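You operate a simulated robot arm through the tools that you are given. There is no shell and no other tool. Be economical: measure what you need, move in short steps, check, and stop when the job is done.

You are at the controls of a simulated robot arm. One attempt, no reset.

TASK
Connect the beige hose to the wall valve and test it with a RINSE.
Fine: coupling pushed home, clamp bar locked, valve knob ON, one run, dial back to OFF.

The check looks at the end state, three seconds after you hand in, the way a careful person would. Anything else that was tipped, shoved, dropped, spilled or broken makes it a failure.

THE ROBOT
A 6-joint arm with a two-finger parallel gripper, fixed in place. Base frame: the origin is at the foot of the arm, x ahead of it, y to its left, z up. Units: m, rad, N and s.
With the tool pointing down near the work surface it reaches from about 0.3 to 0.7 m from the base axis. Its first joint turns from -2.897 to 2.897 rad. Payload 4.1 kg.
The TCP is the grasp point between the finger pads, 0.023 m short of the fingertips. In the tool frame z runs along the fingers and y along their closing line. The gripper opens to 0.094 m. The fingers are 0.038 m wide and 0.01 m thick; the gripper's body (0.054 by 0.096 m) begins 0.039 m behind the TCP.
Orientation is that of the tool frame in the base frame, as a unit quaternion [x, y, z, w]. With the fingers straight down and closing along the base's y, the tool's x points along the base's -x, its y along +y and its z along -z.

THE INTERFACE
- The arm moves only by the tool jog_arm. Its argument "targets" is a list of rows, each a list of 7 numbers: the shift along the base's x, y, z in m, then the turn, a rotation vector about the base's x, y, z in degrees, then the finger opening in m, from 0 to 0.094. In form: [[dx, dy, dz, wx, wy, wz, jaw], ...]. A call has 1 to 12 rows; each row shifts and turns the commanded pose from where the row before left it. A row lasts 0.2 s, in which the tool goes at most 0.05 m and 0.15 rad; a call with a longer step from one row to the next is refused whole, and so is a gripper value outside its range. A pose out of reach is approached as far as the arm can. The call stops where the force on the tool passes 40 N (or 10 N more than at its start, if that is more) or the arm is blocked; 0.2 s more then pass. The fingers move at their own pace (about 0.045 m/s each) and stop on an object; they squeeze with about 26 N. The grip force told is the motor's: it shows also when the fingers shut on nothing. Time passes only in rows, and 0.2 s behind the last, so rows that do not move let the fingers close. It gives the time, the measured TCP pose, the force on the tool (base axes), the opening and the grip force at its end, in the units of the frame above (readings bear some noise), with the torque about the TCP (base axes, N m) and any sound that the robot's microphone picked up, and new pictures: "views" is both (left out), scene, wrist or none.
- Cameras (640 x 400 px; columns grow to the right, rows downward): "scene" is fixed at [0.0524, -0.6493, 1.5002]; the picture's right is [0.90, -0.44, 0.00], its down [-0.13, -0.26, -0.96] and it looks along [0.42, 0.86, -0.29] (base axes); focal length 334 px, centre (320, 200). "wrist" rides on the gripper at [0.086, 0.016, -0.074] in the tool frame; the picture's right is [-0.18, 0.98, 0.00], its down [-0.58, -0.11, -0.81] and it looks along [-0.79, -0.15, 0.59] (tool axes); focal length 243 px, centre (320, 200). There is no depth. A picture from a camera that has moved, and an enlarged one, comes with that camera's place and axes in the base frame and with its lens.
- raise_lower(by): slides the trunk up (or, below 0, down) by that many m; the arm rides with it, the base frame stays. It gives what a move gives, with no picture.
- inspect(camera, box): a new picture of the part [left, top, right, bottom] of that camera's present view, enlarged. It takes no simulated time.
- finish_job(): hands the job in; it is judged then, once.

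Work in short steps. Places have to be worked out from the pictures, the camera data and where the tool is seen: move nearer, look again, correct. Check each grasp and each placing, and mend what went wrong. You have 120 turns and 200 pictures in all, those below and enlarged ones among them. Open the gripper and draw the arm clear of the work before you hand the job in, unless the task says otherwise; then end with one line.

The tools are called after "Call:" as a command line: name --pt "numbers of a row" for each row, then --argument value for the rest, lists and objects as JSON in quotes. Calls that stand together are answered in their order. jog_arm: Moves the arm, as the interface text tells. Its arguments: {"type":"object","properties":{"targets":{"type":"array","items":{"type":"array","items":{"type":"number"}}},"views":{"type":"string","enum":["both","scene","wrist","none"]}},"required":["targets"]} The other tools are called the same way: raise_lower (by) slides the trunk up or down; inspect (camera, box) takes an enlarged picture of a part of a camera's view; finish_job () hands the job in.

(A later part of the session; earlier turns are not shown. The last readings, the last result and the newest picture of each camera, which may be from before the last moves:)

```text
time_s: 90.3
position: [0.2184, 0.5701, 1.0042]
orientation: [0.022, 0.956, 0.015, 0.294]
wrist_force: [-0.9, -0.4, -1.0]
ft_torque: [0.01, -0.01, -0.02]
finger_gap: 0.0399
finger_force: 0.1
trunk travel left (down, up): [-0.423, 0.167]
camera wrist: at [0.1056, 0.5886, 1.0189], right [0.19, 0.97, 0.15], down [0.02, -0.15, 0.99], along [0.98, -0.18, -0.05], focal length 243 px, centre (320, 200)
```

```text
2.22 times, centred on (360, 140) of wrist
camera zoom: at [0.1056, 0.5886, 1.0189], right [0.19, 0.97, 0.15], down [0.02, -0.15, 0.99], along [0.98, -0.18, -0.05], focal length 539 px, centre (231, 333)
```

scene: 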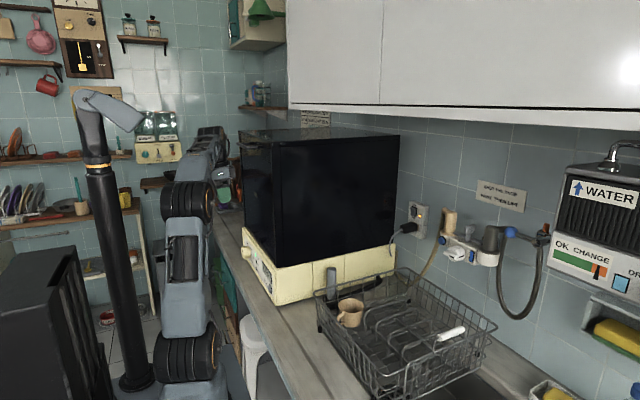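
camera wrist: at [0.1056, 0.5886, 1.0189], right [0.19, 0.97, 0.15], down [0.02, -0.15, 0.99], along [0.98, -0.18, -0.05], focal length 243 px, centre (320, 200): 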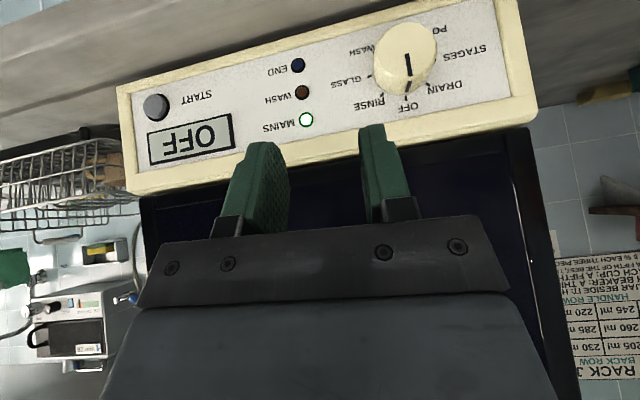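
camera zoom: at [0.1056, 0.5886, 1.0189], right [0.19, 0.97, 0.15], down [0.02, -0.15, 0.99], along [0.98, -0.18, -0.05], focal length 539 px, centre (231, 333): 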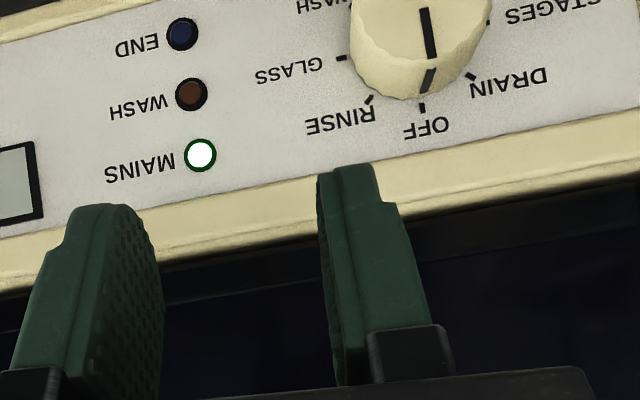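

OFF is at the top and RINSE is one notch clockwise (about 45°). The dial front is at about (0.322, 0.641, 0.90). I'll bring the tool horizontal here, then roll 90° so the camera clears the counter.

Call:
jog_arm --pt "-0.01 0.01 0 0 -8 0 0.05" --pt "0 0.01 0 0 -8 0 0.06" --pt "0 0.01 0 0 -8 0 0.07" --pt "0 0.01 0 0 -8 0 0.07" --pt "0 0.01 0 0 -8 0 0.07" --pt "0 0.01 0 0 -8 0 0.07" --pt "0 0 0 0 -7 0 0.07" --views "none"

Call:
jog_arm --pt "0 0 0 8 0 0 0.07" --pt "0 0 0 8 0 0 0.07" --pt "0 0 0 8 0 0 0.07" --pt "0 0 0 8 0 0 0.07" --pt "0 0 0 8 0 0 0.07" --pt "0 0 0 8 0 0 0.07" --pt "0 0 0 8 0 0 0.07" --pt "0 0 0 8 0 0 0.07" --pt "0 0 0 8 0 0 0.07" --pt "0 0 0 8 0 0 0.07" --pt "0 0 0 8 0 0 0.07" --views "both"

```text
time_s: 91.9
position: [0.2054, 0.6305, 1.0044]
orientation: [0.013, 0.712, 0.025, 0.702]
wrist_force: [0.1, -0.7, -0.3]
ft_torque: [-0.04, -0.04, -0.01]
finger_gap: 0.0697
finger_force: 0.1
trunk travel left (down, up): [-0.423, 0.167]
```

```text
time_s: 94.3
position: [0.206, 0.6547, 1.0097]
orientation: [0.442, 0.546, 0.458, 0.545]
wrist_force: [0.3, 0.6, 0.0]
ft_torque: [-0.03, 0.03, 0.0]
finger_gap: 0.0699
finger_force: 0.1
out of reach, approached as far as the arm can: row 8, 9, 10, 11
trunk travel left (down, up): [-0.423, 0.167]
camera wrist: at [0.13, 0.7417, 1.0089], right [-0.01, 0.01, 1.0], down [-0.8, -0.61, -0.01], along [0.61, -0.8, 0.01], focal length 243 px, centre (320, 200)
```

scene: 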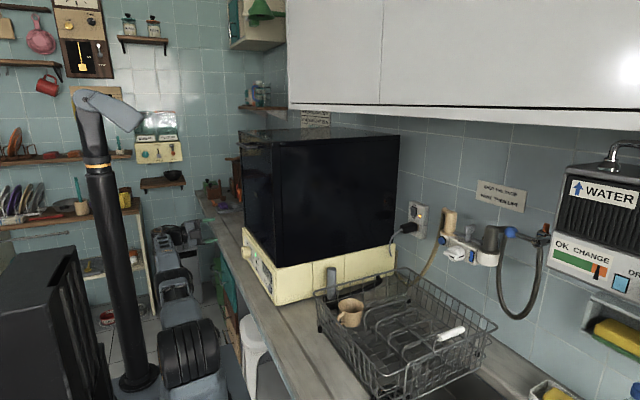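
wrist: 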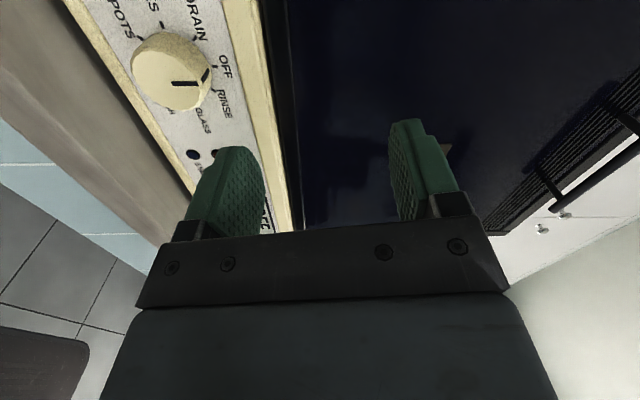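

The roll tops out at about 80° here, so I'll use the other side: roll to -90° to grip, then turn +45° to -45°, which keeps the camera clear of the counter.

Call:
jog_arm --pt "0 0 0 -8 0 0 0.07" --pt "0 0 0 -8 0 0 0.07" --pt "0 0 0 -8 0 0 0.07" --pt "0 0 0 -8 0 0 0.07" --pt "0 0 0 -8 0 0 0.07" --pt "0 0 0 -8 0 0 0.07" --pt "0 0 0 -8 0 0 0.07" --pt "0 0 0 -8 0 0 0.07" --pt "0 0 0 -8 0 0 0.07" --pt "0 0 0 -8 0 0 0.07" --views "none"

Call:
jog_arm --pt "0 0 0 -8 0 0 0.07" --pt "0 0 0 -8 0 0 0.07" --pt "0 0 0 -8 0 0 0.07" --pt "0 0 0 -8 0 0 0.07" --pt "0 0 0 -8 0 0 0.07" --pt "0 0 0 -8 0 0 0.07" --pt "0 0 0 -8 0 0 0.07" --pt "0 0 0 -8 0 0 0.07" --pt "0 0 0 -8 0 0 0.07" --pt "0 0 0 -8 0 0 0.07" --pt "0 0 0 -8 0 0 0.07" --views "wrist"

```text
time_s: 96.5
position: [0.2052, 0.6558, 1.0107]
orientation: [-0.012, 0.713, -0.003, 0.701]
wrist_force: [0.0, -0.1, 0.4]
ft_torque: [0.04, -0.01, 0.01]
finger_gap: 0.0698
finger_force: 0.1
trunk travel left (down, up): [-0.423, 0.167]
```

```text
time_s: 98.9
position: [0.2051, 0.6499, 1.0105]
orientation: [-0.496, 0.512, -0.496, 0.496]
wrist_force: [-0.5, -0.2, -0.7]
ft_torque: [0.0, -0.02, 0.0]
finger_gap: 0.0698
finger_force: 0.0
out of reach, approached as far as the arm can: row 4
trunk travel left (down, up): [-0.423, 0.167]
camera wrist: at [0.1297, 0.5649, 0.9935], right [-0.01, 0.2, -0.98], down [-0.8, 0.59, 0.13], along [0.61, 0.78, 0.15], focal length 243 px, centre (320, 200)
```

wrist: 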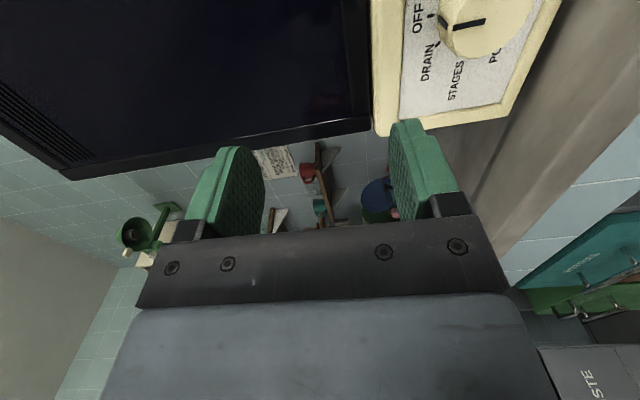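

The roll to -90° works, and this view also puts the dial at (0.322, 0.642, 0.895). I'll lower to dial height in front of it.

Call:
jog_arm --pt "0 -0.002 -0.03 0 0 0 0.07" --pt "0 -0.002 -0.03 0 0 0 0.07" --pt "0 -0.002 -0.03 0 0 0 0.07" --pt "0.01 -0.002 -0.025 0 0 0 0.07" --pt "0.015 0 0 0 0 0 0.07" --pt "0 0 0 0 0 0 0.07" --views "both"

```text
time_s: 100.3
position: [0.2326, 0.6425, 0.8938]
orientation: [-0.496, 0.512, -0.495, 0.496]
wrist_force: [0.1, 0.6, 0.5]
ft_torque: [-0.01, 0.01, 0.0]
finger_gap: 0.0699
finger_force: 0.0
trunk travel left (down, up): [-0.423, 0.167]
camera wrist: at [0.1553, 0.5572, 0.8779], right [-0.01, 0.2, -0.98], down [-0.8, 0.59, 0.13], along [0.61, 0.78, 0.15], focal length 243 px, centre (320, 200)
```

scene: 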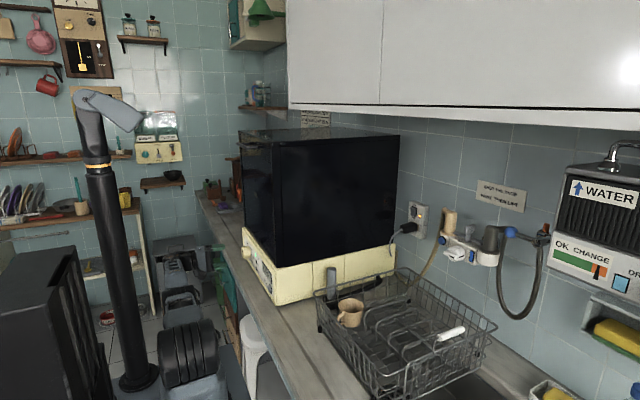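
wrist: 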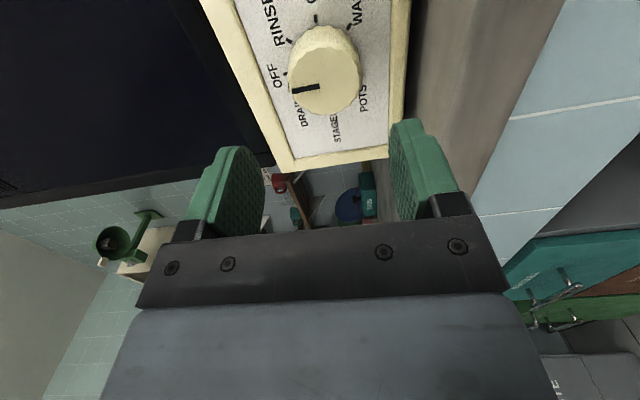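

The dial is centred well; its diameter is about 48 mm. I'll open to 80 mm and advance until the fingers surround it.

Call:
jog_arm --pt "0 -0.001 -0.003 0 0 0 0.08" --pt "0.02 0 0 0 0 0 0.08" --pt "0.03 0 0 0 0 0 0.08" --pt "0.025 0 0 0 0 0 0.08" --pt "0.011 0 0 0 0 0 0.08" --views "wrist"

Call:
inspect --camera "wrist" --box '[180, 60, 480, 240]'

Call:
inspect --camera "scene" --box '[220, 220, 290, 310]'

```text
time_s: 101.5
position: [0.317, 0.6366, 0.8942]
orientation: [-0.495, 0.513, -0.495, 0.497]
wrist_force: [0.1, -0.3, 0.3]
ft_torque: [-0.02, -0.01, -0.03]
finger_gap: 0.0799
finger_force: 0.1
out of reach, approached as far as the arm can: row 5
trunk travel left (down, up): [-0.423, 0.167]
camera wrist: at [0.24, 0.5528, 0.8768], right [-0.01, 0.2, -0.98], down [-0.79, 0.59, 0.13], along [0.61, 0.78, 0.15], focal length 243 px, centre (320, 200)
```

wrist: 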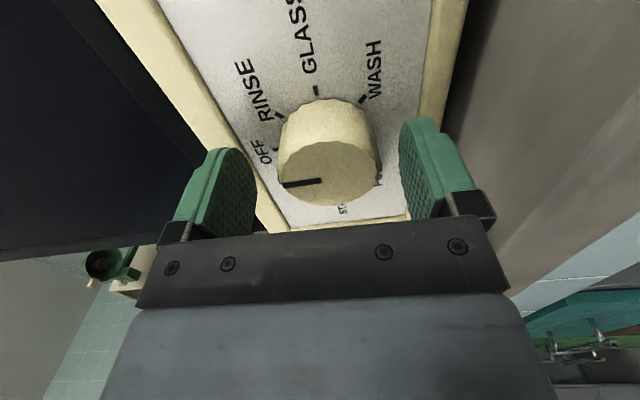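

```text
2.13 times, centred on (330, 150) of wrist
camera zoom: at [0.24, 0.5528, 0.8768], right [-0.01, 0.2, -0.98], down [-0.79, 0.59, 0.13], along [0.61, 0.78, 0.15], focal length 518 px, centre (299, 307)
```

zoom: 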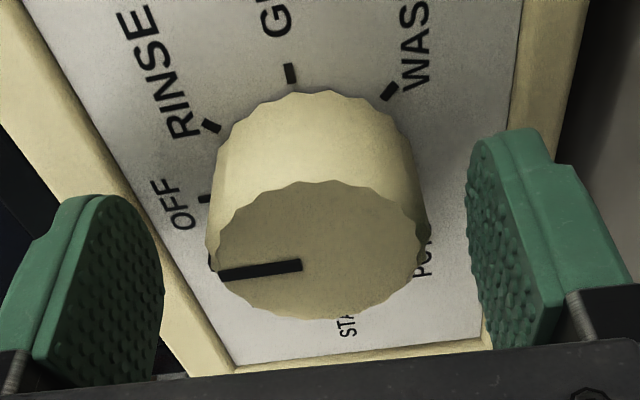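

```text
4.44 times, centred on (255, 265) of scene
camera zoom: at [0.0524, -0.6493, 1.5002], right [0.9, -0.44, 0.0], down [-0.13, -0.26, -0.96], along [0.42, 0.86, -0.29], focal length 1486 px, centre (609, -89)
```

zoom: 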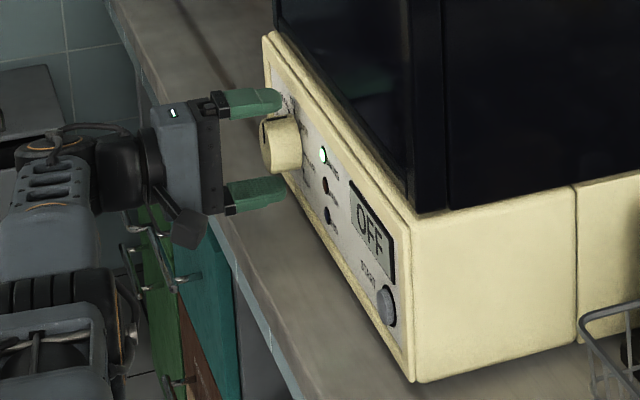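

The fingers surround the dial with about 18 mm of overlap. I'll lower 2 mm and close.

Call:
jog_arm --pt "0 0 -0.002 0 0 0 0.06" --pt "0 0 0 0 0 0 0.04" --pt "0 0 0 0 0 0 0.02" --pt "0 0 0 0 0 0 0.0" --pt "0 0 0 0 0 0 0.0" --views "wrist"

Call:
inspect --camera "wrist" --box '[180, 60, 480, 240]'

```text
time_s: 102.7
position: [0.3157, 0.639, 0.8897]
orientation: [-0.496, 0.512, -0.495, 0.496]
wrist_force: [-0.4, -2.8, -5.8]
ft_torque: [-0.05, 0.09, 0.11]
finger_gap: 0.0523
finger_force: 45.0
trunk travel left (down, up): [-0.423, 0.167]
camera wrist: at [0.2397, 0.553, 0.8737], right [-0.01, 0.2, -0.98], down [-0.79, 0.59, 0.13], along [0.61, 0.78, 0.15], focal length 243 px, centre (320, 200)
```

wrist: 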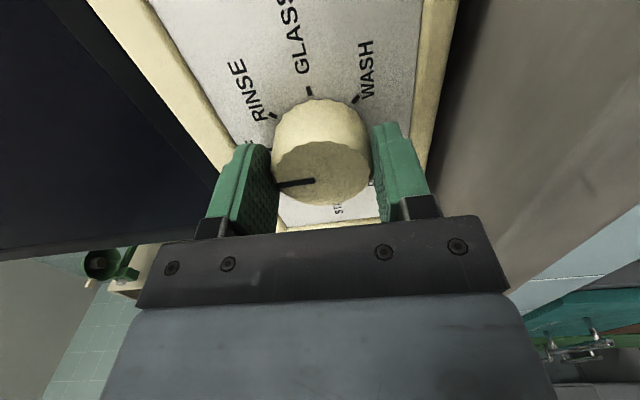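

```text
2.13 times, centred on (330, 150) of wrist
camera zoom: at [0.2397, 0.553, 0.8737], right [-0.01, 0.2, -0.98], down [-0.79, 0.59, 0.13], along [0.61, 0.78, 0.15], focal length 518 px, centre (299, 307)
```

zoom: 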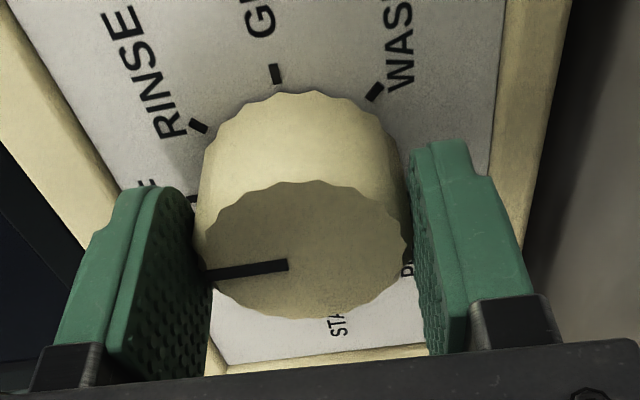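

It's gripped at 52 mm. I'll turn clockwise (+x rotation) about 45° toward RINSE.

Call:
jog_arm --pt "0 0 0 7.5 0 0 0.0" --pt "0 0 0 7.5 0 0 0.0" --pt "0 0 0 7.5 0 0 0.0" --pt "0 0 0 7.5 0 0 0.0" --pt "0 0 0 7.5 0 0 0.0" --pt "0 0 0 7.5 0 0 0.0" --pt "0 0 0 0 0 0 0.0" --views "wrist"

Call:
inspect --camera "wrist" --box '[180, 60, 480, 240]'

Call:
inspect --camera "scene" --box '[230, 220, 300, 310]'

```text
time_s: 104.3
position: [0.3163, 0.6405, 0.8847]
orientation: [-0.27, 0.664, -0.263, 0.646]
wrist_force: [-7.8, -7.0, -28.5]
ft_torque: [-0.04, 0.46, 0.36]
finger_gap: 0.0521
finger_force: 44.5
trunk travel left (down, up): [-0.423, 0.167]
camera wrist: at [0.2394, 0.5907, 0.8153], right [-0.01, 0.83, -0.55], down [-0.79, 0.33, 0.51], along [0.61, 0.45, 0.66], focal length 243 px, centre (320, 200)
```

wrist: 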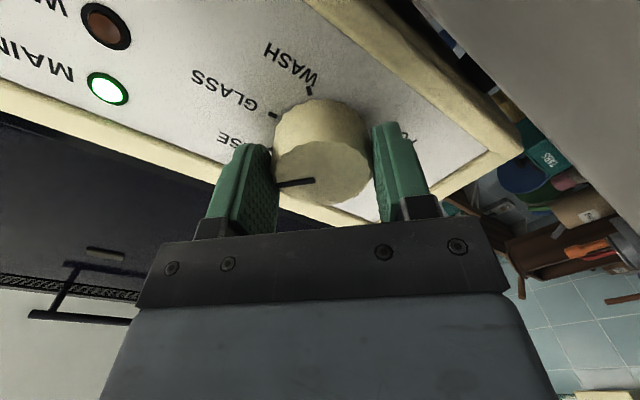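

```text
2.13 times, centred on (330, 150) of wrist
camera zoom: at [0.2394, 0.5907, 0.8153], right [-0.01, 0.83, -0.55], down [-0.79, 0.33, 0.51], along [0.61, 0.45, 0.66], focal length 518 px, centre (299, 307)
```

zoom: 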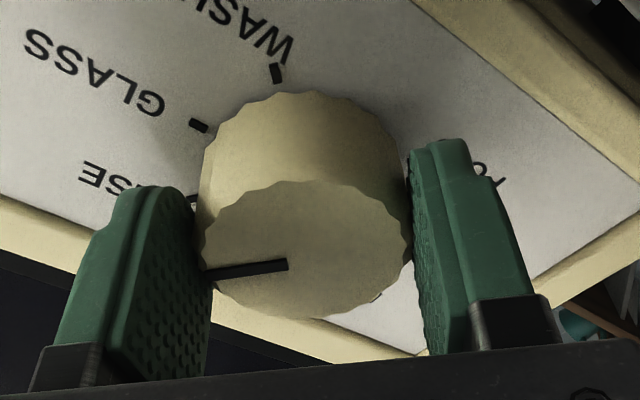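

```text
4.44 times, centred on (265, 265) of scene
camera zoom: at [0.0524, -0.6493, 1.5002], right [0.9, -0.44, 0.0], down [-0.13, -0.26, -0.96], along [0.42, 0.86, -0.29], focal length 1486 px, centre (564, -89)
```

zoom: 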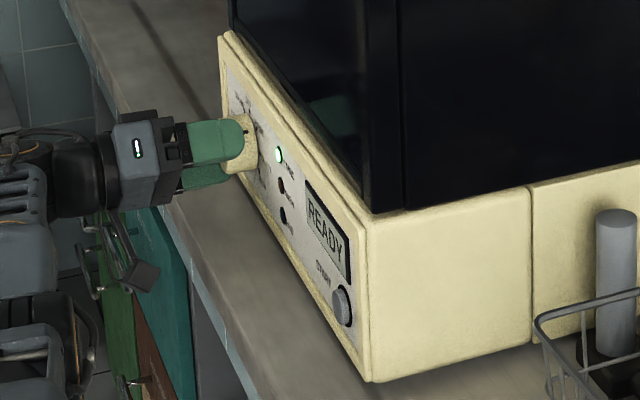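

The display shows READY and the pointer is at the RINSE tick. I'll open and back straight off.

Call:
jog_arm --pt "0 0 0 0 0 0 0.06" --pt "0 0 0 0 0 0 0.075" --pt "0 0 0 0 0 0 0.08" --pt "-0.03 0 0 0 0 0 0.08" --pt "-0.04 0 0 0 0 0 0.08" --pt "-0.03 0 0.01 0 0 0 0.08" --pt "0 -0.02 0.04 0 0 0 0.06" --pt "0 -0.02 0.04 0 0 0 0.04" --views "both"

Call:
inspect --camera "scene" --box '[230, 220, 300, 310]'

```text
time_s: 106.1
position: [0.2189, 0.6504, 0.978]
orientation: [-0.267, 0.663, -0.264, 0.648]
wrist_force: [0.0, 0.1, -0.5]
ft_torque: [-0.02, -0.02, 0.0]
finger_gap: 0.0399
finger_force: 0.1
out of reach, approached as far as the arm can: row 4, 5, 7, 8
trunk travel left (down, up): [-0.423, 0.167]
camera wrist: at [0.142, 0.6018, 0.9068], right [-0.01, 0.83, -0.55], down [-0.79, 0.33, 0.51], along [0.61, 0.44, 0.66], focal length 243 px, centre (320, 200)
```

scene: 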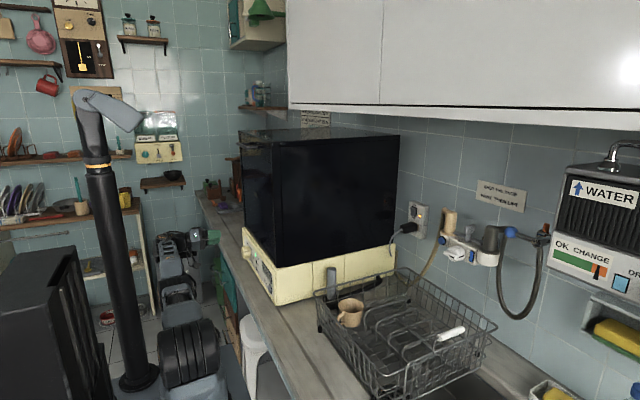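
wrist: 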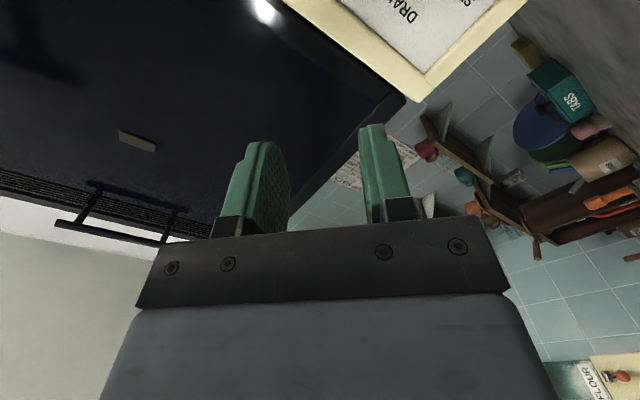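

```text
4.44 times, centred on (265, 265) of scene
camera zoom: at [0.0524, -0.6493, 1.5002], right [0.9, -0.44, 0.0], down [-0.13, -0.26, -0.96], along [0.42, 0.86, -0.29], focal length 1486 px, centre (564, -89)
```

zoom: 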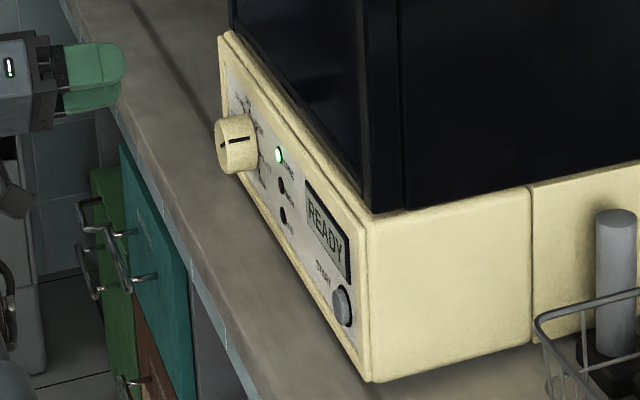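

Dial on RINSE, READY shown. The START button is at about (0.345, 0.366, 0.868). I'll unroll, tilt the tool to 45°, and move in front of it with fingers closed.

Call:
jog_arm --pt "0 -0.02 0.01 7.5 0 0 0.02" --pt "0 -0.03 0.01 7.5 0 0 0.0" --pt "0 -0.03 0 7.5 0 0 0.0" --pt "0 -0.03 0 7.5 0 0 0.0" --pt "0 -0.03 0 7.5 0 0 0.0" --pt "0 -0.03 0 7.5 0 0 0.0" --pt "0 -0.03 0 0 8 0 0.0" --pt "0 -0.03 0 0 8 0 0.0" --pt "0 -0.02 0 0 8 0 0.0" --pt "0 -0.02 0 0 8 0 0.0" --pt "0 -0.01 0 0 8 0 0.0" --pt "0 0 0 0 5 0 0.0" --views "both"

```text
time_s: 108.7
position: [0.2073, 0.6395, 1.011]
orientation: [0.005, 0.927, 0.01, 0.375]
wrist_force: [-1.0, -0.7, 0.1]
ft_torque: [0.0, -0.01, -0.01]
finger_gap: 0.0
finger_force: 25.9
out of reach, approached as far as the arm can: row 1, 2, 3, 4, 5, 6, 7, 8, 9, 10, 11
trunk travel left (down, up): [-0.423, 0.167]
camera wrist: at [0.0928, 0.6558, 1.0049], right [0.13, 0.98, 0.15], down [-0.14, -0.13, 0.98], along [0.98, -0.15, 0.12], focal length 243 px, centre (320, 200)
```

scene: 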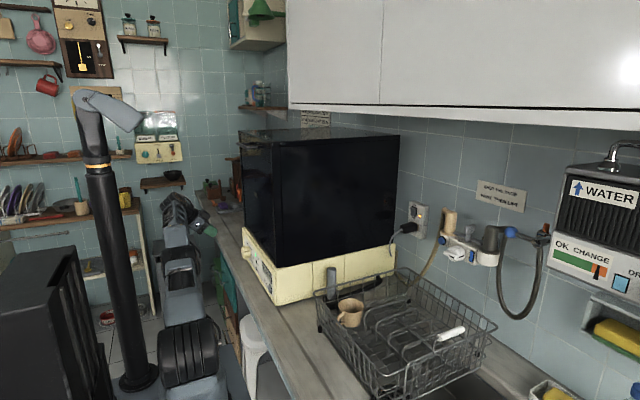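
wrist: 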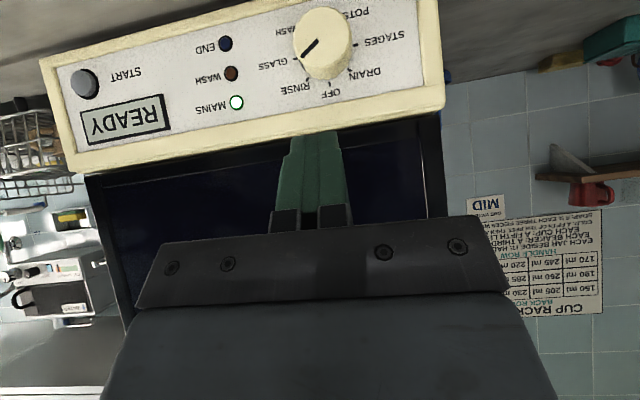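

Call:
inspect --camera "wrist" --box '[240, 0, 400, 110]'

Call:
jog_arm --pt "0 -0.04 0 0 0 0 0.0" --pt "0 -0.04 0 0 0 0 0.0" --pt "0 -0.04 0 0 0 0 0.0" --pt "0 -0.04 0 0 0 0 0.0" --pt "0 -0.04 -0.02 0 0 0 0.0" --pt "0 -0.04 -0.02 0 0 0 0.0" --pt "0 -0.025 -0.02 0 0 0 0.0" --pt "0 0 -0.02 0 0 0 0" --views "wrist"

```text
3.64 times, centred on (320, 55) of wrist
camera zoom: at [0.0928, 0.6558, 1.0049], right [0.13, 0.98, 0.15], down [-0.14, -0.13, 0.98], along [0.98, -0.15, 0.12], focal length 882 px, centre (320, 727)
```

zoom: 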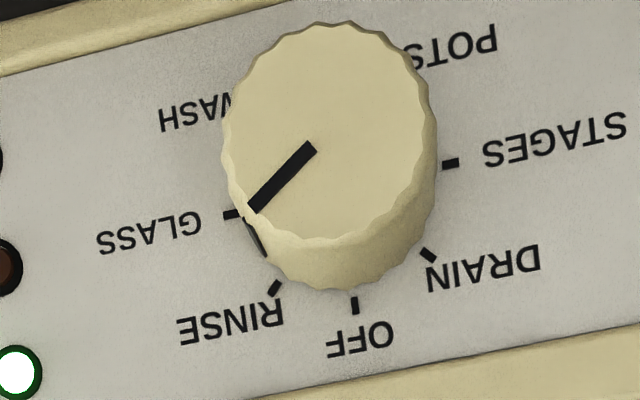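

```text
time_s: 110.5
position: [0.2078, 0.4101, 0.9317]
orientation: [0.006, 0.926, 0.01, 0.376]
wrist_force: [0.4, -0.1, -0.1]
ft_torque: [0.02, -0.01, 0.01]
finger_gap: 0.0001
finger_force: 26.4
out of reach, approached as far as the arm can: row 1, 2
trunk travel left (down, up): [-0.423, 0.167]
camera wrist: at [0.0939, 0.4262, 0.9267], right [0.13, 0.98, 0.15], down [-0.14, -0.13, 0.98], along [0.98, -0.15, 0.12], focal length 243 px, centre (320, 200)
```

wrist: 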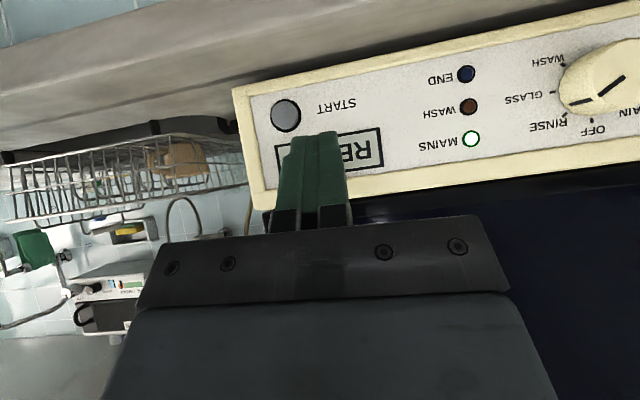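

I want to be sure the dial is on RINSE before starting, so I'll zoom in from this angle.

Call:
inspect --camera "wrist" --box '[520, 30, 640, 150]'

Call:
inspect --camera "scene" --box '[235, 230, 285, 290]'

```text
3.33 times, centred on (580, 90) of wrist
camera zoom: at [0.0939, 0.4262, 0.9267], right [0.13, 0.98, 0.15], down [-0.14, -0.13, 0.98], along [0.98, -0.15, 0.12], focal length 809 px, centre (-547, 567)
```

zoom: 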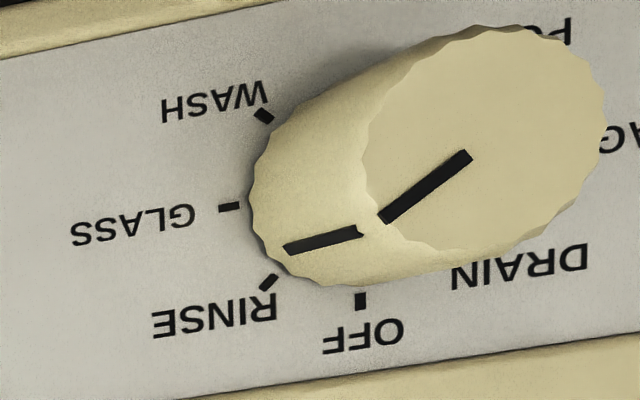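

```text
6.67 times, centred on (260, 260) of scene
camera zoom: at [0.0524, -0.6493, 1.5002], right [0.9, -0.44, 0.0], down [-0.13, -0.26, -0.96], along [0.42, 0.86, -0.29], focal length 2230 px, centre (720, -200)
```

zoom: 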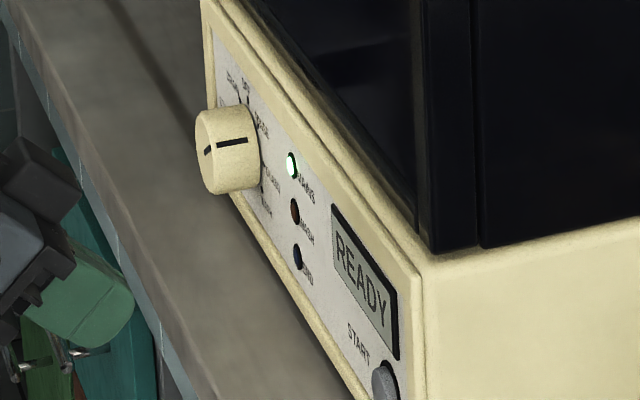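

The pointer is clearly nearest RINSE (I turned it 44.7° from OFF). From this view START is at (0.345, 0.365, 0.866). I'll move just in front of it.

Call:
jog_arm --pt "0 -0.022 -0.03 0 0 0 0.0" --pt "0 -0.022 -0.032 0 0 0 0.0" --pt "0.04 0 0 0 0 0 0.0" --pt "0.035 0 0 0 0 0 0.0" --pt "0 0 0 0 0 0 0" --views "wrist"

Call:
inspect --camera "scene" --box '[235, 240, 315, 320]'

```text
time_s: 111.7
position: [0.2819, 0.3666, 0.8717]
orientation: [0.004, 0.927, 0.011, 0.375]
wrist_force: [-0.5, -0.7, -0.4]
ft_torque: [0.0, 0.01, -0.01]
finger_gap: 0.0001
finger_force: 26.4
trunk travel left (down, up): [-0.423, 0.167]
camera wrist: at [0.1664, 0.3833, 0.8669], right [0.13, 0.98, 0.15], down [-0.14, -0.13, 0.98], along [0.98, -0.15, 0.12], focal length 243 px, centre (320, 200)
```

wrist: 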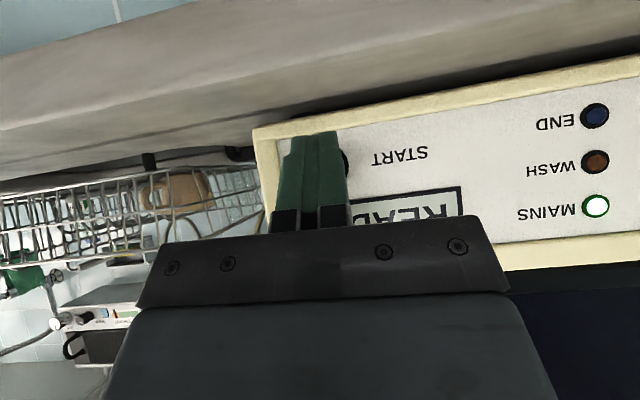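

```text
5.00 times, centred on (275, 280) of scene
camera zoom: at [0.0524, -0.6493, 1.5002], right [0.9, -0.44, 0.0], down [-0.13, -0.26, -0.96], along [0.42, 0.86, -0.29], focal length 1672 px, centre (545, -200)
```

zoom: 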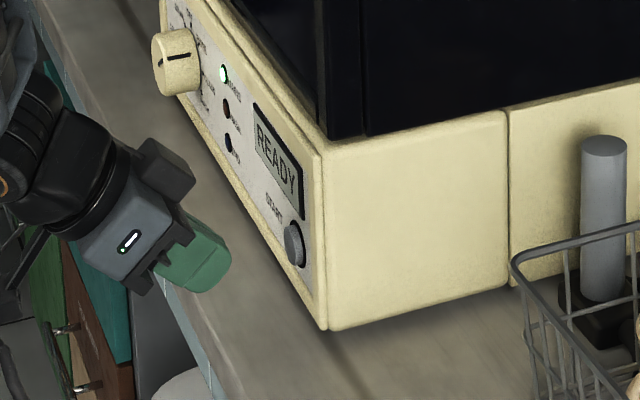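

The fingertip is lined up with the button. I'll press forward gently until there's contact force or a sound.

Call:
jog_arm --pt "0.015 0 -0.002 0 0 0 0.0" --pt "0.01 0 0 0 0 0 0.0" --pt "0.004 0 0 0 0 0 0.0" --pt "0.004 0 0 0 0 0 0.0" --views "none"

Call:
inspect --camera "scene" --box '[235, 240, 315, 320]'

```text
time_s: 112.7
position: [0.3159, 0.3661, 0.8705]
orientation: [0.005, 0.927, 0.011, 0.376]
wrist_force: [-0.3, -0.2, 0.0]
ft_torque: [-0.02, 0.0, 0.01]
finger_gap: 0.0
finger_force: 26.2
trunk travel left (down, up): [-0.423, 0.167]
```

```text
5.00 times, centred on (275, 280) of scene
camera zoom: at [0.0524, -0.6493, 1.5002], right [0.9, -0.44, 0.0], down [-0.13, -0.26, -0.96], along [0.42, 0.86, -0.29], focal length 1672 px, centre (545, -200)
```

zoom: 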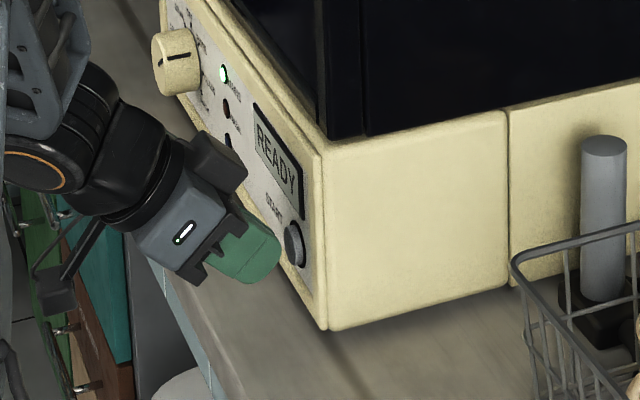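

About 1 cm short; I'll continue forward.

Call:
jog_arm --pt "0.004 0 0 0 0 0 0.0" --pt "0.004 0 0 0 0 0 0.0" --pt "0.003 0 0 0 0 0 0.0" --pt "0.003 0 0 0 0 0 0.0" --views "none"

Call:
inspect --camera "scene" --box '[235, 240, 315, 320]'

```text
time_s: 113.9
position: [0.326, 0.366, 0.8685]
orientation: [0.003, 0.927, 0.013, 0.374]
wrist_force: [-36.0, 2.1, 10.9]
ft_torque: [0.07, -0.2, 0.07]
finger_gap: 0.0
finger_force: 26.2
trunk travel left (down, up): [-0.423, 0.167]
heard: click
stopped in row 4: the force on the tool passed its limit at 41 N (the readings are from after the stop); the commanded pose is now the measured one
```

```text
5.00 times, centred on (275, 280) of scene
camera zoom: at [0.0524, -0.6493, 1.5002], right [0.9, -0.44, 0.0], down [-0.13, -0.26, -0.96], along [0.42, 0.86, -0.29], focal length 1672 px, centre (545, -200)
```

zoom: 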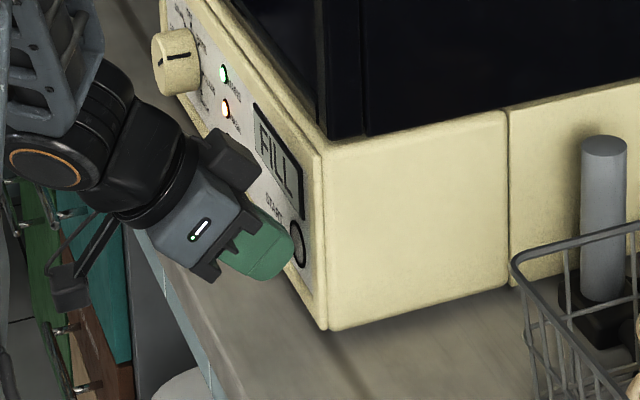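

A click, and the display shows FILL. I'll back off and wait, watching the display.

Call:
jog_arm --pt "-0.02 0 0 0 0 0 0.0" --pt "-0.04 0 0.01 0 0 0 0.0" --pt "-0.04 0 0.02 0 0 0 0.0" --pt "0 0 0 0 0 0 0" --pt "0 0 0 0 0 0 0" --pt "0 0 0 0 0 0 0" --pt "0 0 0 0 0 0 0" --pt "0 0 0 0 0 0 0" --pt "0 0 0 0 0 0 0" --pt "0 0 0 0 0 0 0" --pt "0 0 0 0 0 0 0" --pt "0 0 0 0 0 0 0" --views "scene"

Call:
inspect --camera "scene" --box '[235, 240, 315, 320]'

Call:
inspect --camera "scene" --box '[380, 200, 510, 300]'

```text
time_s: 116.5
position: [0.2311, 0.3646, 0.8969]
orientation: [0.005, 0.927, 0.011, 0.374]
wrist_force: [0.8, 0.3, 0.4]
ft_torque: [0.0, -0.03, 0.01]
finger_gap: 0.0
finger_force: 26.4
trunk travel left (down, up): [-0.423, 0.167]
```

scene: 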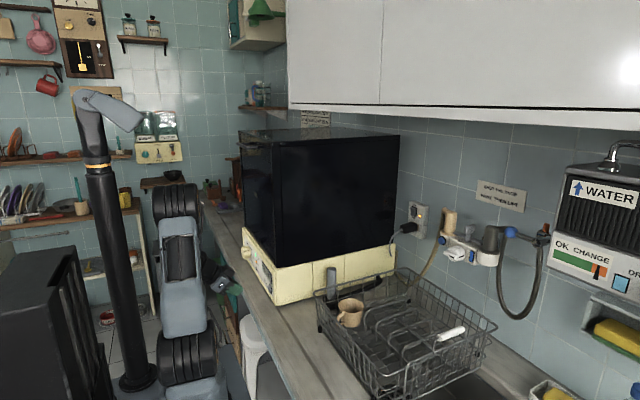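

```text
5.00 times, centred on (275, 280) of scene
camera zoom: at [0.0524, -0.6493, 1.5002], right [0.9, -0.44, 0.0], down [-0.13, -0.26, -0.96], along [0.42, 0.86, -0.29], focal length 1672 px, centre (545, -200)
```

zoom: 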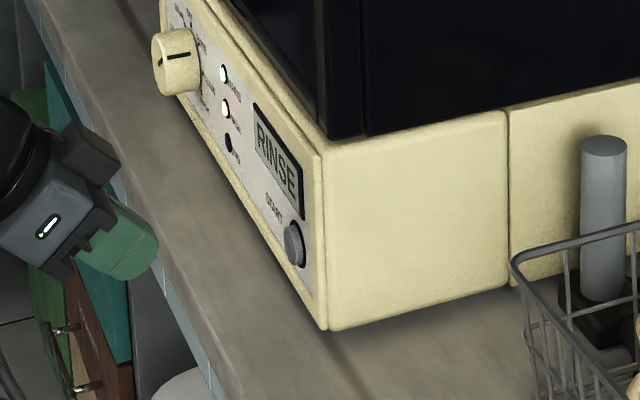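

```text
4.00 times, centred on (445, 250) of scene
camera zoom: at [0.0524, -0.6493, 1.5002], right [0.9, -0.44, 0.0], down [-0.13, -0.26, -0.96], along [0.42, 0.86, -0.29], focal length 1338 px, centre (-180, 0)
```

zoom: 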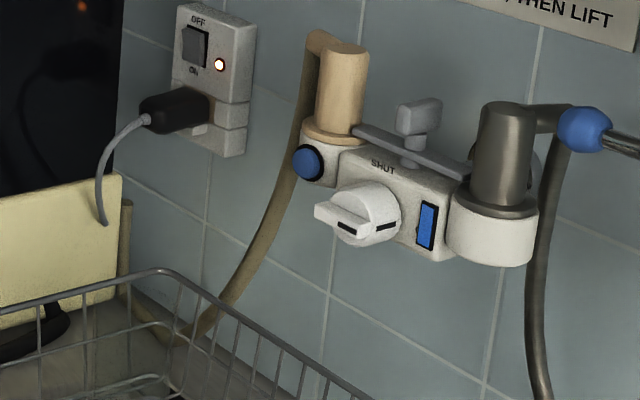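

RINSE is running and everything at the valve stays dry. While it runs, I'll move back toward the dial.

Call:
jog_arm --pt "-0.01 0.02 0.03 0 0 0 0.0" --pt "-0.01 0.03 0.03 0 0 0 0.02" --pt "0 0.035 0.03 0 0 0 0.04" --pt "0 0.04 0.02 0 0 0 0.06" --pt "0 0.04 0 0 0 0 0.08" --pt "0 0.04 0 0 0 0 0.08" --pt "0 0.04 0 0 0 0 0.08" --pt "0 0.03 0 0 0 0 0.08" --views "none"

Call:
jog_arm --pt "0 0 0 0 -8 0 0.08" --pt "0 0 0 0 -8 0 0.08" --pt "0 0 0 0 -8 0 0.08" --pt "0 0 0 0 -8 0 0.08" --pt "0 0 0 0 -8 0 0.08" --pt "0 0 0 0 -5 0 0.08" --pt "0 0 0 -7.5 0 0 0.08" --pt "0 0 0 -7.5 0 0 0.08" --pt "0 0 0 -7.5 0 0 0.08" --pt "0 0 0 -7.5 0 0 0.08" --pt "0 0 0 -7.5 0 0 0.08" --pt "0 0 0 -7.5 0 0 0.08" --views "scene"

Call:
inspect --camera "scene" --box '[235, 240, 315, 320]'

```text
time_s: 118.3
position: [0.2105, 0.6407, 1.0077]
orientation: [0.004, 0.928, 0.009, 0.373]
wrist_force: [1.1, 0.3, 0.3]
ft_torque: [0.0, -0.01, 0.02]
finger_gap: 0.08
finger_force: 0.1
trunk travel left (down, up): [-0.423, 0.167]
```

```text
time_s: 120.9
position: [0.2104, 0.6405, 1.0084]
orientation: [-0.268, 0.664, -0.264, 0.647]
wrist_force: [-0.6, 0.0, 0.4]
ft_torque: [0.0, 0.01, 0.0]
finger_gap: 0.0799
finger_force: 0.0
trunk travel left (down, up): [-0.423, 0.167]
```

scene: 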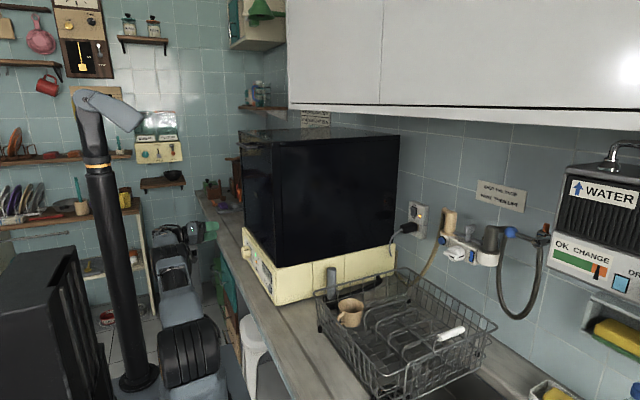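

```text
5.00 times, centred on (275, 280) of scene
camera zoom: at [0.0524, -0.6493, 1.5002], right [0.9, -0.44, 0.0], down [-0.13, -0.26, -0.96], along [0.42, 0.86, -0.29], focal length 1672 px, centre (545, -200)
```

zoom: 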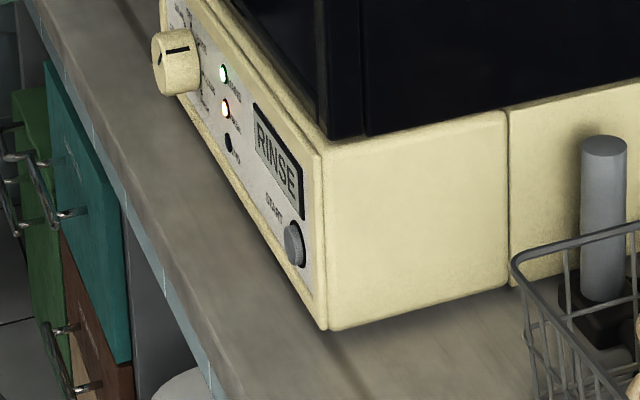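

Still RINSE. I'll wait with still rows and check the display.

Call:
jog_arm --pt "0 0 -0.02 0 0 0 0.08" --pt "0 0 -0.02 0 0 0 0.08" --pt "0 0 0 0 0 0 0.08" --pt "0 0 0 0 0 0 0.08" --pt "0 0 0 0 0 0 0.08" --pt "0 0 0 0 0 0 0.08" --pt "0 0 0 0 0 0 0.08" --pt "0 0 0 0 0 0 0.08" --pt "0 0 0 0 0 0 0.08" --pt "0 0 0 0 0 0 0.08" --pt "0 0 0 0 0 0 0.08" --pt "0 0 0 0 0 0 0.08" --views "none"

Call:
jog_arm --pt "0 0 0 0 0 0 0.08" --pt "0 0 0 0 0 0 0.08" --pt "0 0 0 0 0 0 0.08" --pt "0 0 0 0 0 0 0.08" --pt "0 0 0 0 0 0 0.08" --pt "0 0 0 0 0 0 0.08" --pt "0 0 0 0 0 0 0.08" --pt "0 0 0 0 0 0 0.08" --pt "0 0 0 0 0 0 0.08" --pt "0 0 0 0 0 0 0.08" --pt "0 0 0 0 0 0 0.08" --pt "0 0 0 0 0 0 0.08" --views "none"

Call:
inspect --camera "scene" --box '[235, 240, 315, 320]'

```text
time_s: 123.5
position: [0.2099, 0.641, 0.9685]
orientation: [-0.268, 0.664, -0.262, 0.647]
wrist_force: [-0.4, 1.0, -0.2]
ft_torque: [0.01, 0.01, -0.01]
finger_gap: 0.0801
finger_force: 0.1
trunk travel left (down, up): [-0.423, 0.167]
```

```text
time_s: 126.1
position: [0.21, 0.6405, 0.97]
orientation: [-0.268, 0.664, -0.262, 0.647]
wrist_force: [0.1, 0.1, -0.8]
ft_torque: [-0.02, -0.01, -0.02]
finger_gap: 0.0799
finger_force: 0.0
trunk travel left (down, up): [-0.423, 0.167]
```

```text
5.00 times, centred on (275, 280) of scene
camera zoom: at [0.0524, -0.6493, 1.5002], right [0.9, -0.44, 0.0], down [-0.13, -0.26, -0.96], along [0.42, 0.86, -0.29], focal length 1672 px, centre (545, -200)
```

zoom: 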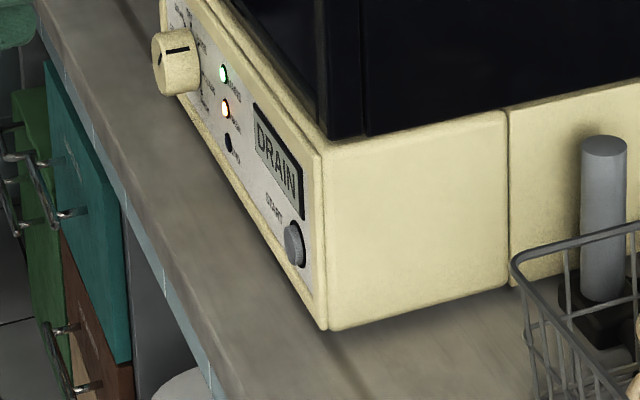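

It's in DRAIN now. I'll keep waiting for END.

Call:
jog_arm --pt "0 0 0 0 0 0 0.08" --pt "0 0 0 0 0 0 0.08" --pt "0 0 0 0 0 0 0.08" --pt "0 0 0 0 0 0 0.08" --pt "0 0 0 0 0 0 0.08" --pt "0 0 0 0 0 0 0.08" --pt "0 0 0 0 0 0 0.08" --pt "0 0 0 0 0 0 0.08" --pt "0 0 0 0 0 0 0.08" --pt "0 0 0 0 0 0 0.08" --pt "0 0 0 0 0 0 0.08" --pt "0 0 0 0 0 0 0.08" --views "none"

Call:
jog_arm --pt "0 0 0 0 0 0 0.08" --pt "0 0 0 0 0 0 0.08" --pt "0 0 0 0 0 0 0.08" --pt "0 0 0 0 0 0 0.08" --pt "0 0 0 0 0 0 0.08" --pt "0 0 0 0 0 0 0.08" --pt "0 0 0 0 0 0 0.08" --pt "0 0 0 0 0 0 0.08" --pt "0 0 0 0 0 0 0.08" --pt "0 0 0 0 0 0 0.08" --pt "0 0 0 0 0 0 0.08" --pt "0 0 0 0 0 0 0.08" --views "none"

Call:
inspect --camera "scene" --box '[235, 240, 315, 320]'

```text
time_s: 128.7
position: [0.2099, 0.6397, 0.9681]
orientation: [-0.267, 0.664, -0.261, 0.647]
wrist_force: [-0.7, -0.2, -0.6]
ft_torque: [0.03, -0.01, -0.01]
finger_gap: 0.0799
finger_force: 0.0
trunk travel left (down, up): [-0.423, 0.167]
```

```text
time_s: 131.3
position: [0.2105, 0.6403, 0.9676]
orientation: [-0.267, 0.664, -0.263, 0.647]
wrist_force: [-0.2, 0.3, 0.0]
ft_torque: [-0.04, 0.02, -0.01]
finger_gap: 0.0797
finger_force: 0.0
trunk travel left (down, up): [-0.423, 0.167]
```

```text
5.00 times, centred on (275, 280) of scene
camera zoom: at [0.0524, -0.6493, 1.5002], right [0.9, -0.44, 0.0], down [-0.13, -0.26, -0.96], along [0.42, 0.86, -0.29], focal length 1672 px, centre (545, -200)
```

zoom: 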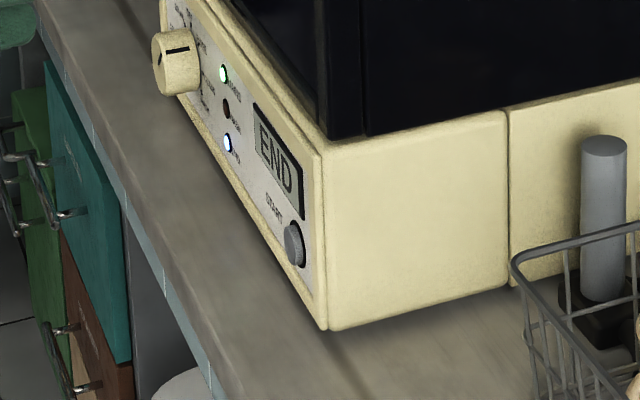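

The cycle ended and END is lit. Now the dial goes back to OFF; I'll line up in front of it.

Call:
jog_arm --pt "0 0 -0.03 0 0 0 0.08" --pt "0 0 -0.03 0 0 0 0.08" --pt "0.02 0 -0.018 0 0 0 0.08" --pt "0.02 0 0 0 0 0 0.08" --pt "0 0 0 0 0 0 0.08" --views "wrist"

Call:
inspect --camera "wrist" --box '[220, 20, 420, 180]'

```text
time_s: 132.5
position: [0.2509, 0.6406, 0.8913]
orientation: [-0.267, 0.664, -0.263, 0.647]
wrist_force: [-0.2, 0.0, 0.2]
ft_torque: [-0.01, 0.03, -0.01]
finger_gap: 0.0801
finger_force: 0.1
trunk travel left (down, up): [-0.423, 0.167]
camera wrist: at [0.1743, 0.5924, 0.8202], right [-0.01, 0.83, -0.55], down [-0.79, 0.33, 0.51], along [0.61, 0.44, 0.66], focal length 243 px, centre (320, 200)
```

wrist: 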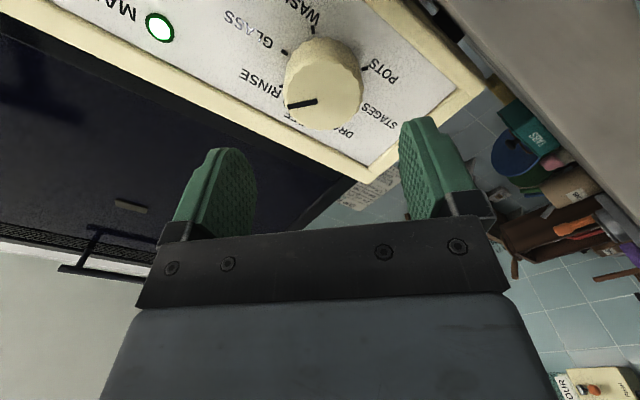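

```text
2.50 times, centred on (320, 100) of wrist
camera zoom: at [0.1743, 0.5924, 0.8202], right [-0.01, 0.83, -0.55], down [-0.79, 0.33, 0.51], along [0.61, 0.44, 0.66], focal length 606 px, centre (320, 450)
```

zoom: 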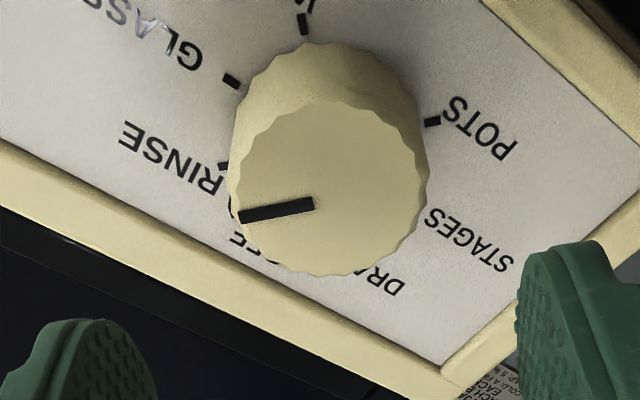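

The pointer is on RINSE, aligned with the fingers. I'll advance, close on the dial, and check the grip.

Call:
jog_arm --pt "0.025 0 0 0 0 0 0.08" --pt "0.025 0 0 0 0 0 0.08" --pt "0.017 0 0 0 0 0 0.08" --pt "0 0 0 0 0 0 0.05" --pt "0 0 0 0 0 0 0.02" --pt "0 0 0 0 0 0 0.0" --pt "0 0 0 0 0 0 0.0" --pt "0 0 0 0 0 0 0.0" --views "wrist"

```text
time_s: 134.3
position: [0.3178, 0.642, 0.8881]
orientation: [-0.27, 0.664, -0.264, 0.646]
wrist_force: [2.3, 7.1, -15.9]
ft_torque: [-0.02, 0.17, 1.02]
finger_gap: 0.0521
finger_force: 45.0
trunk travel left (down, up): [-0.423, 0.167]
camera wrist: at [0.2407, 0.5929, 0.8177], right [-0.01, 0.83, -0.55], down [-0.79, 0.33, 0.51], along [0.61, 0.45, 0.65], focal length 243 px, centre (320, 200)
```

wrist: 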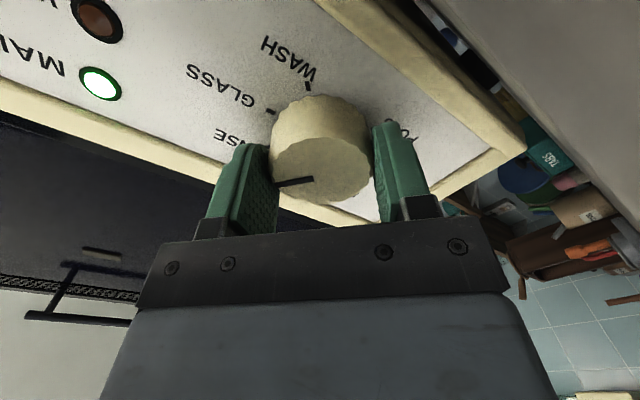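

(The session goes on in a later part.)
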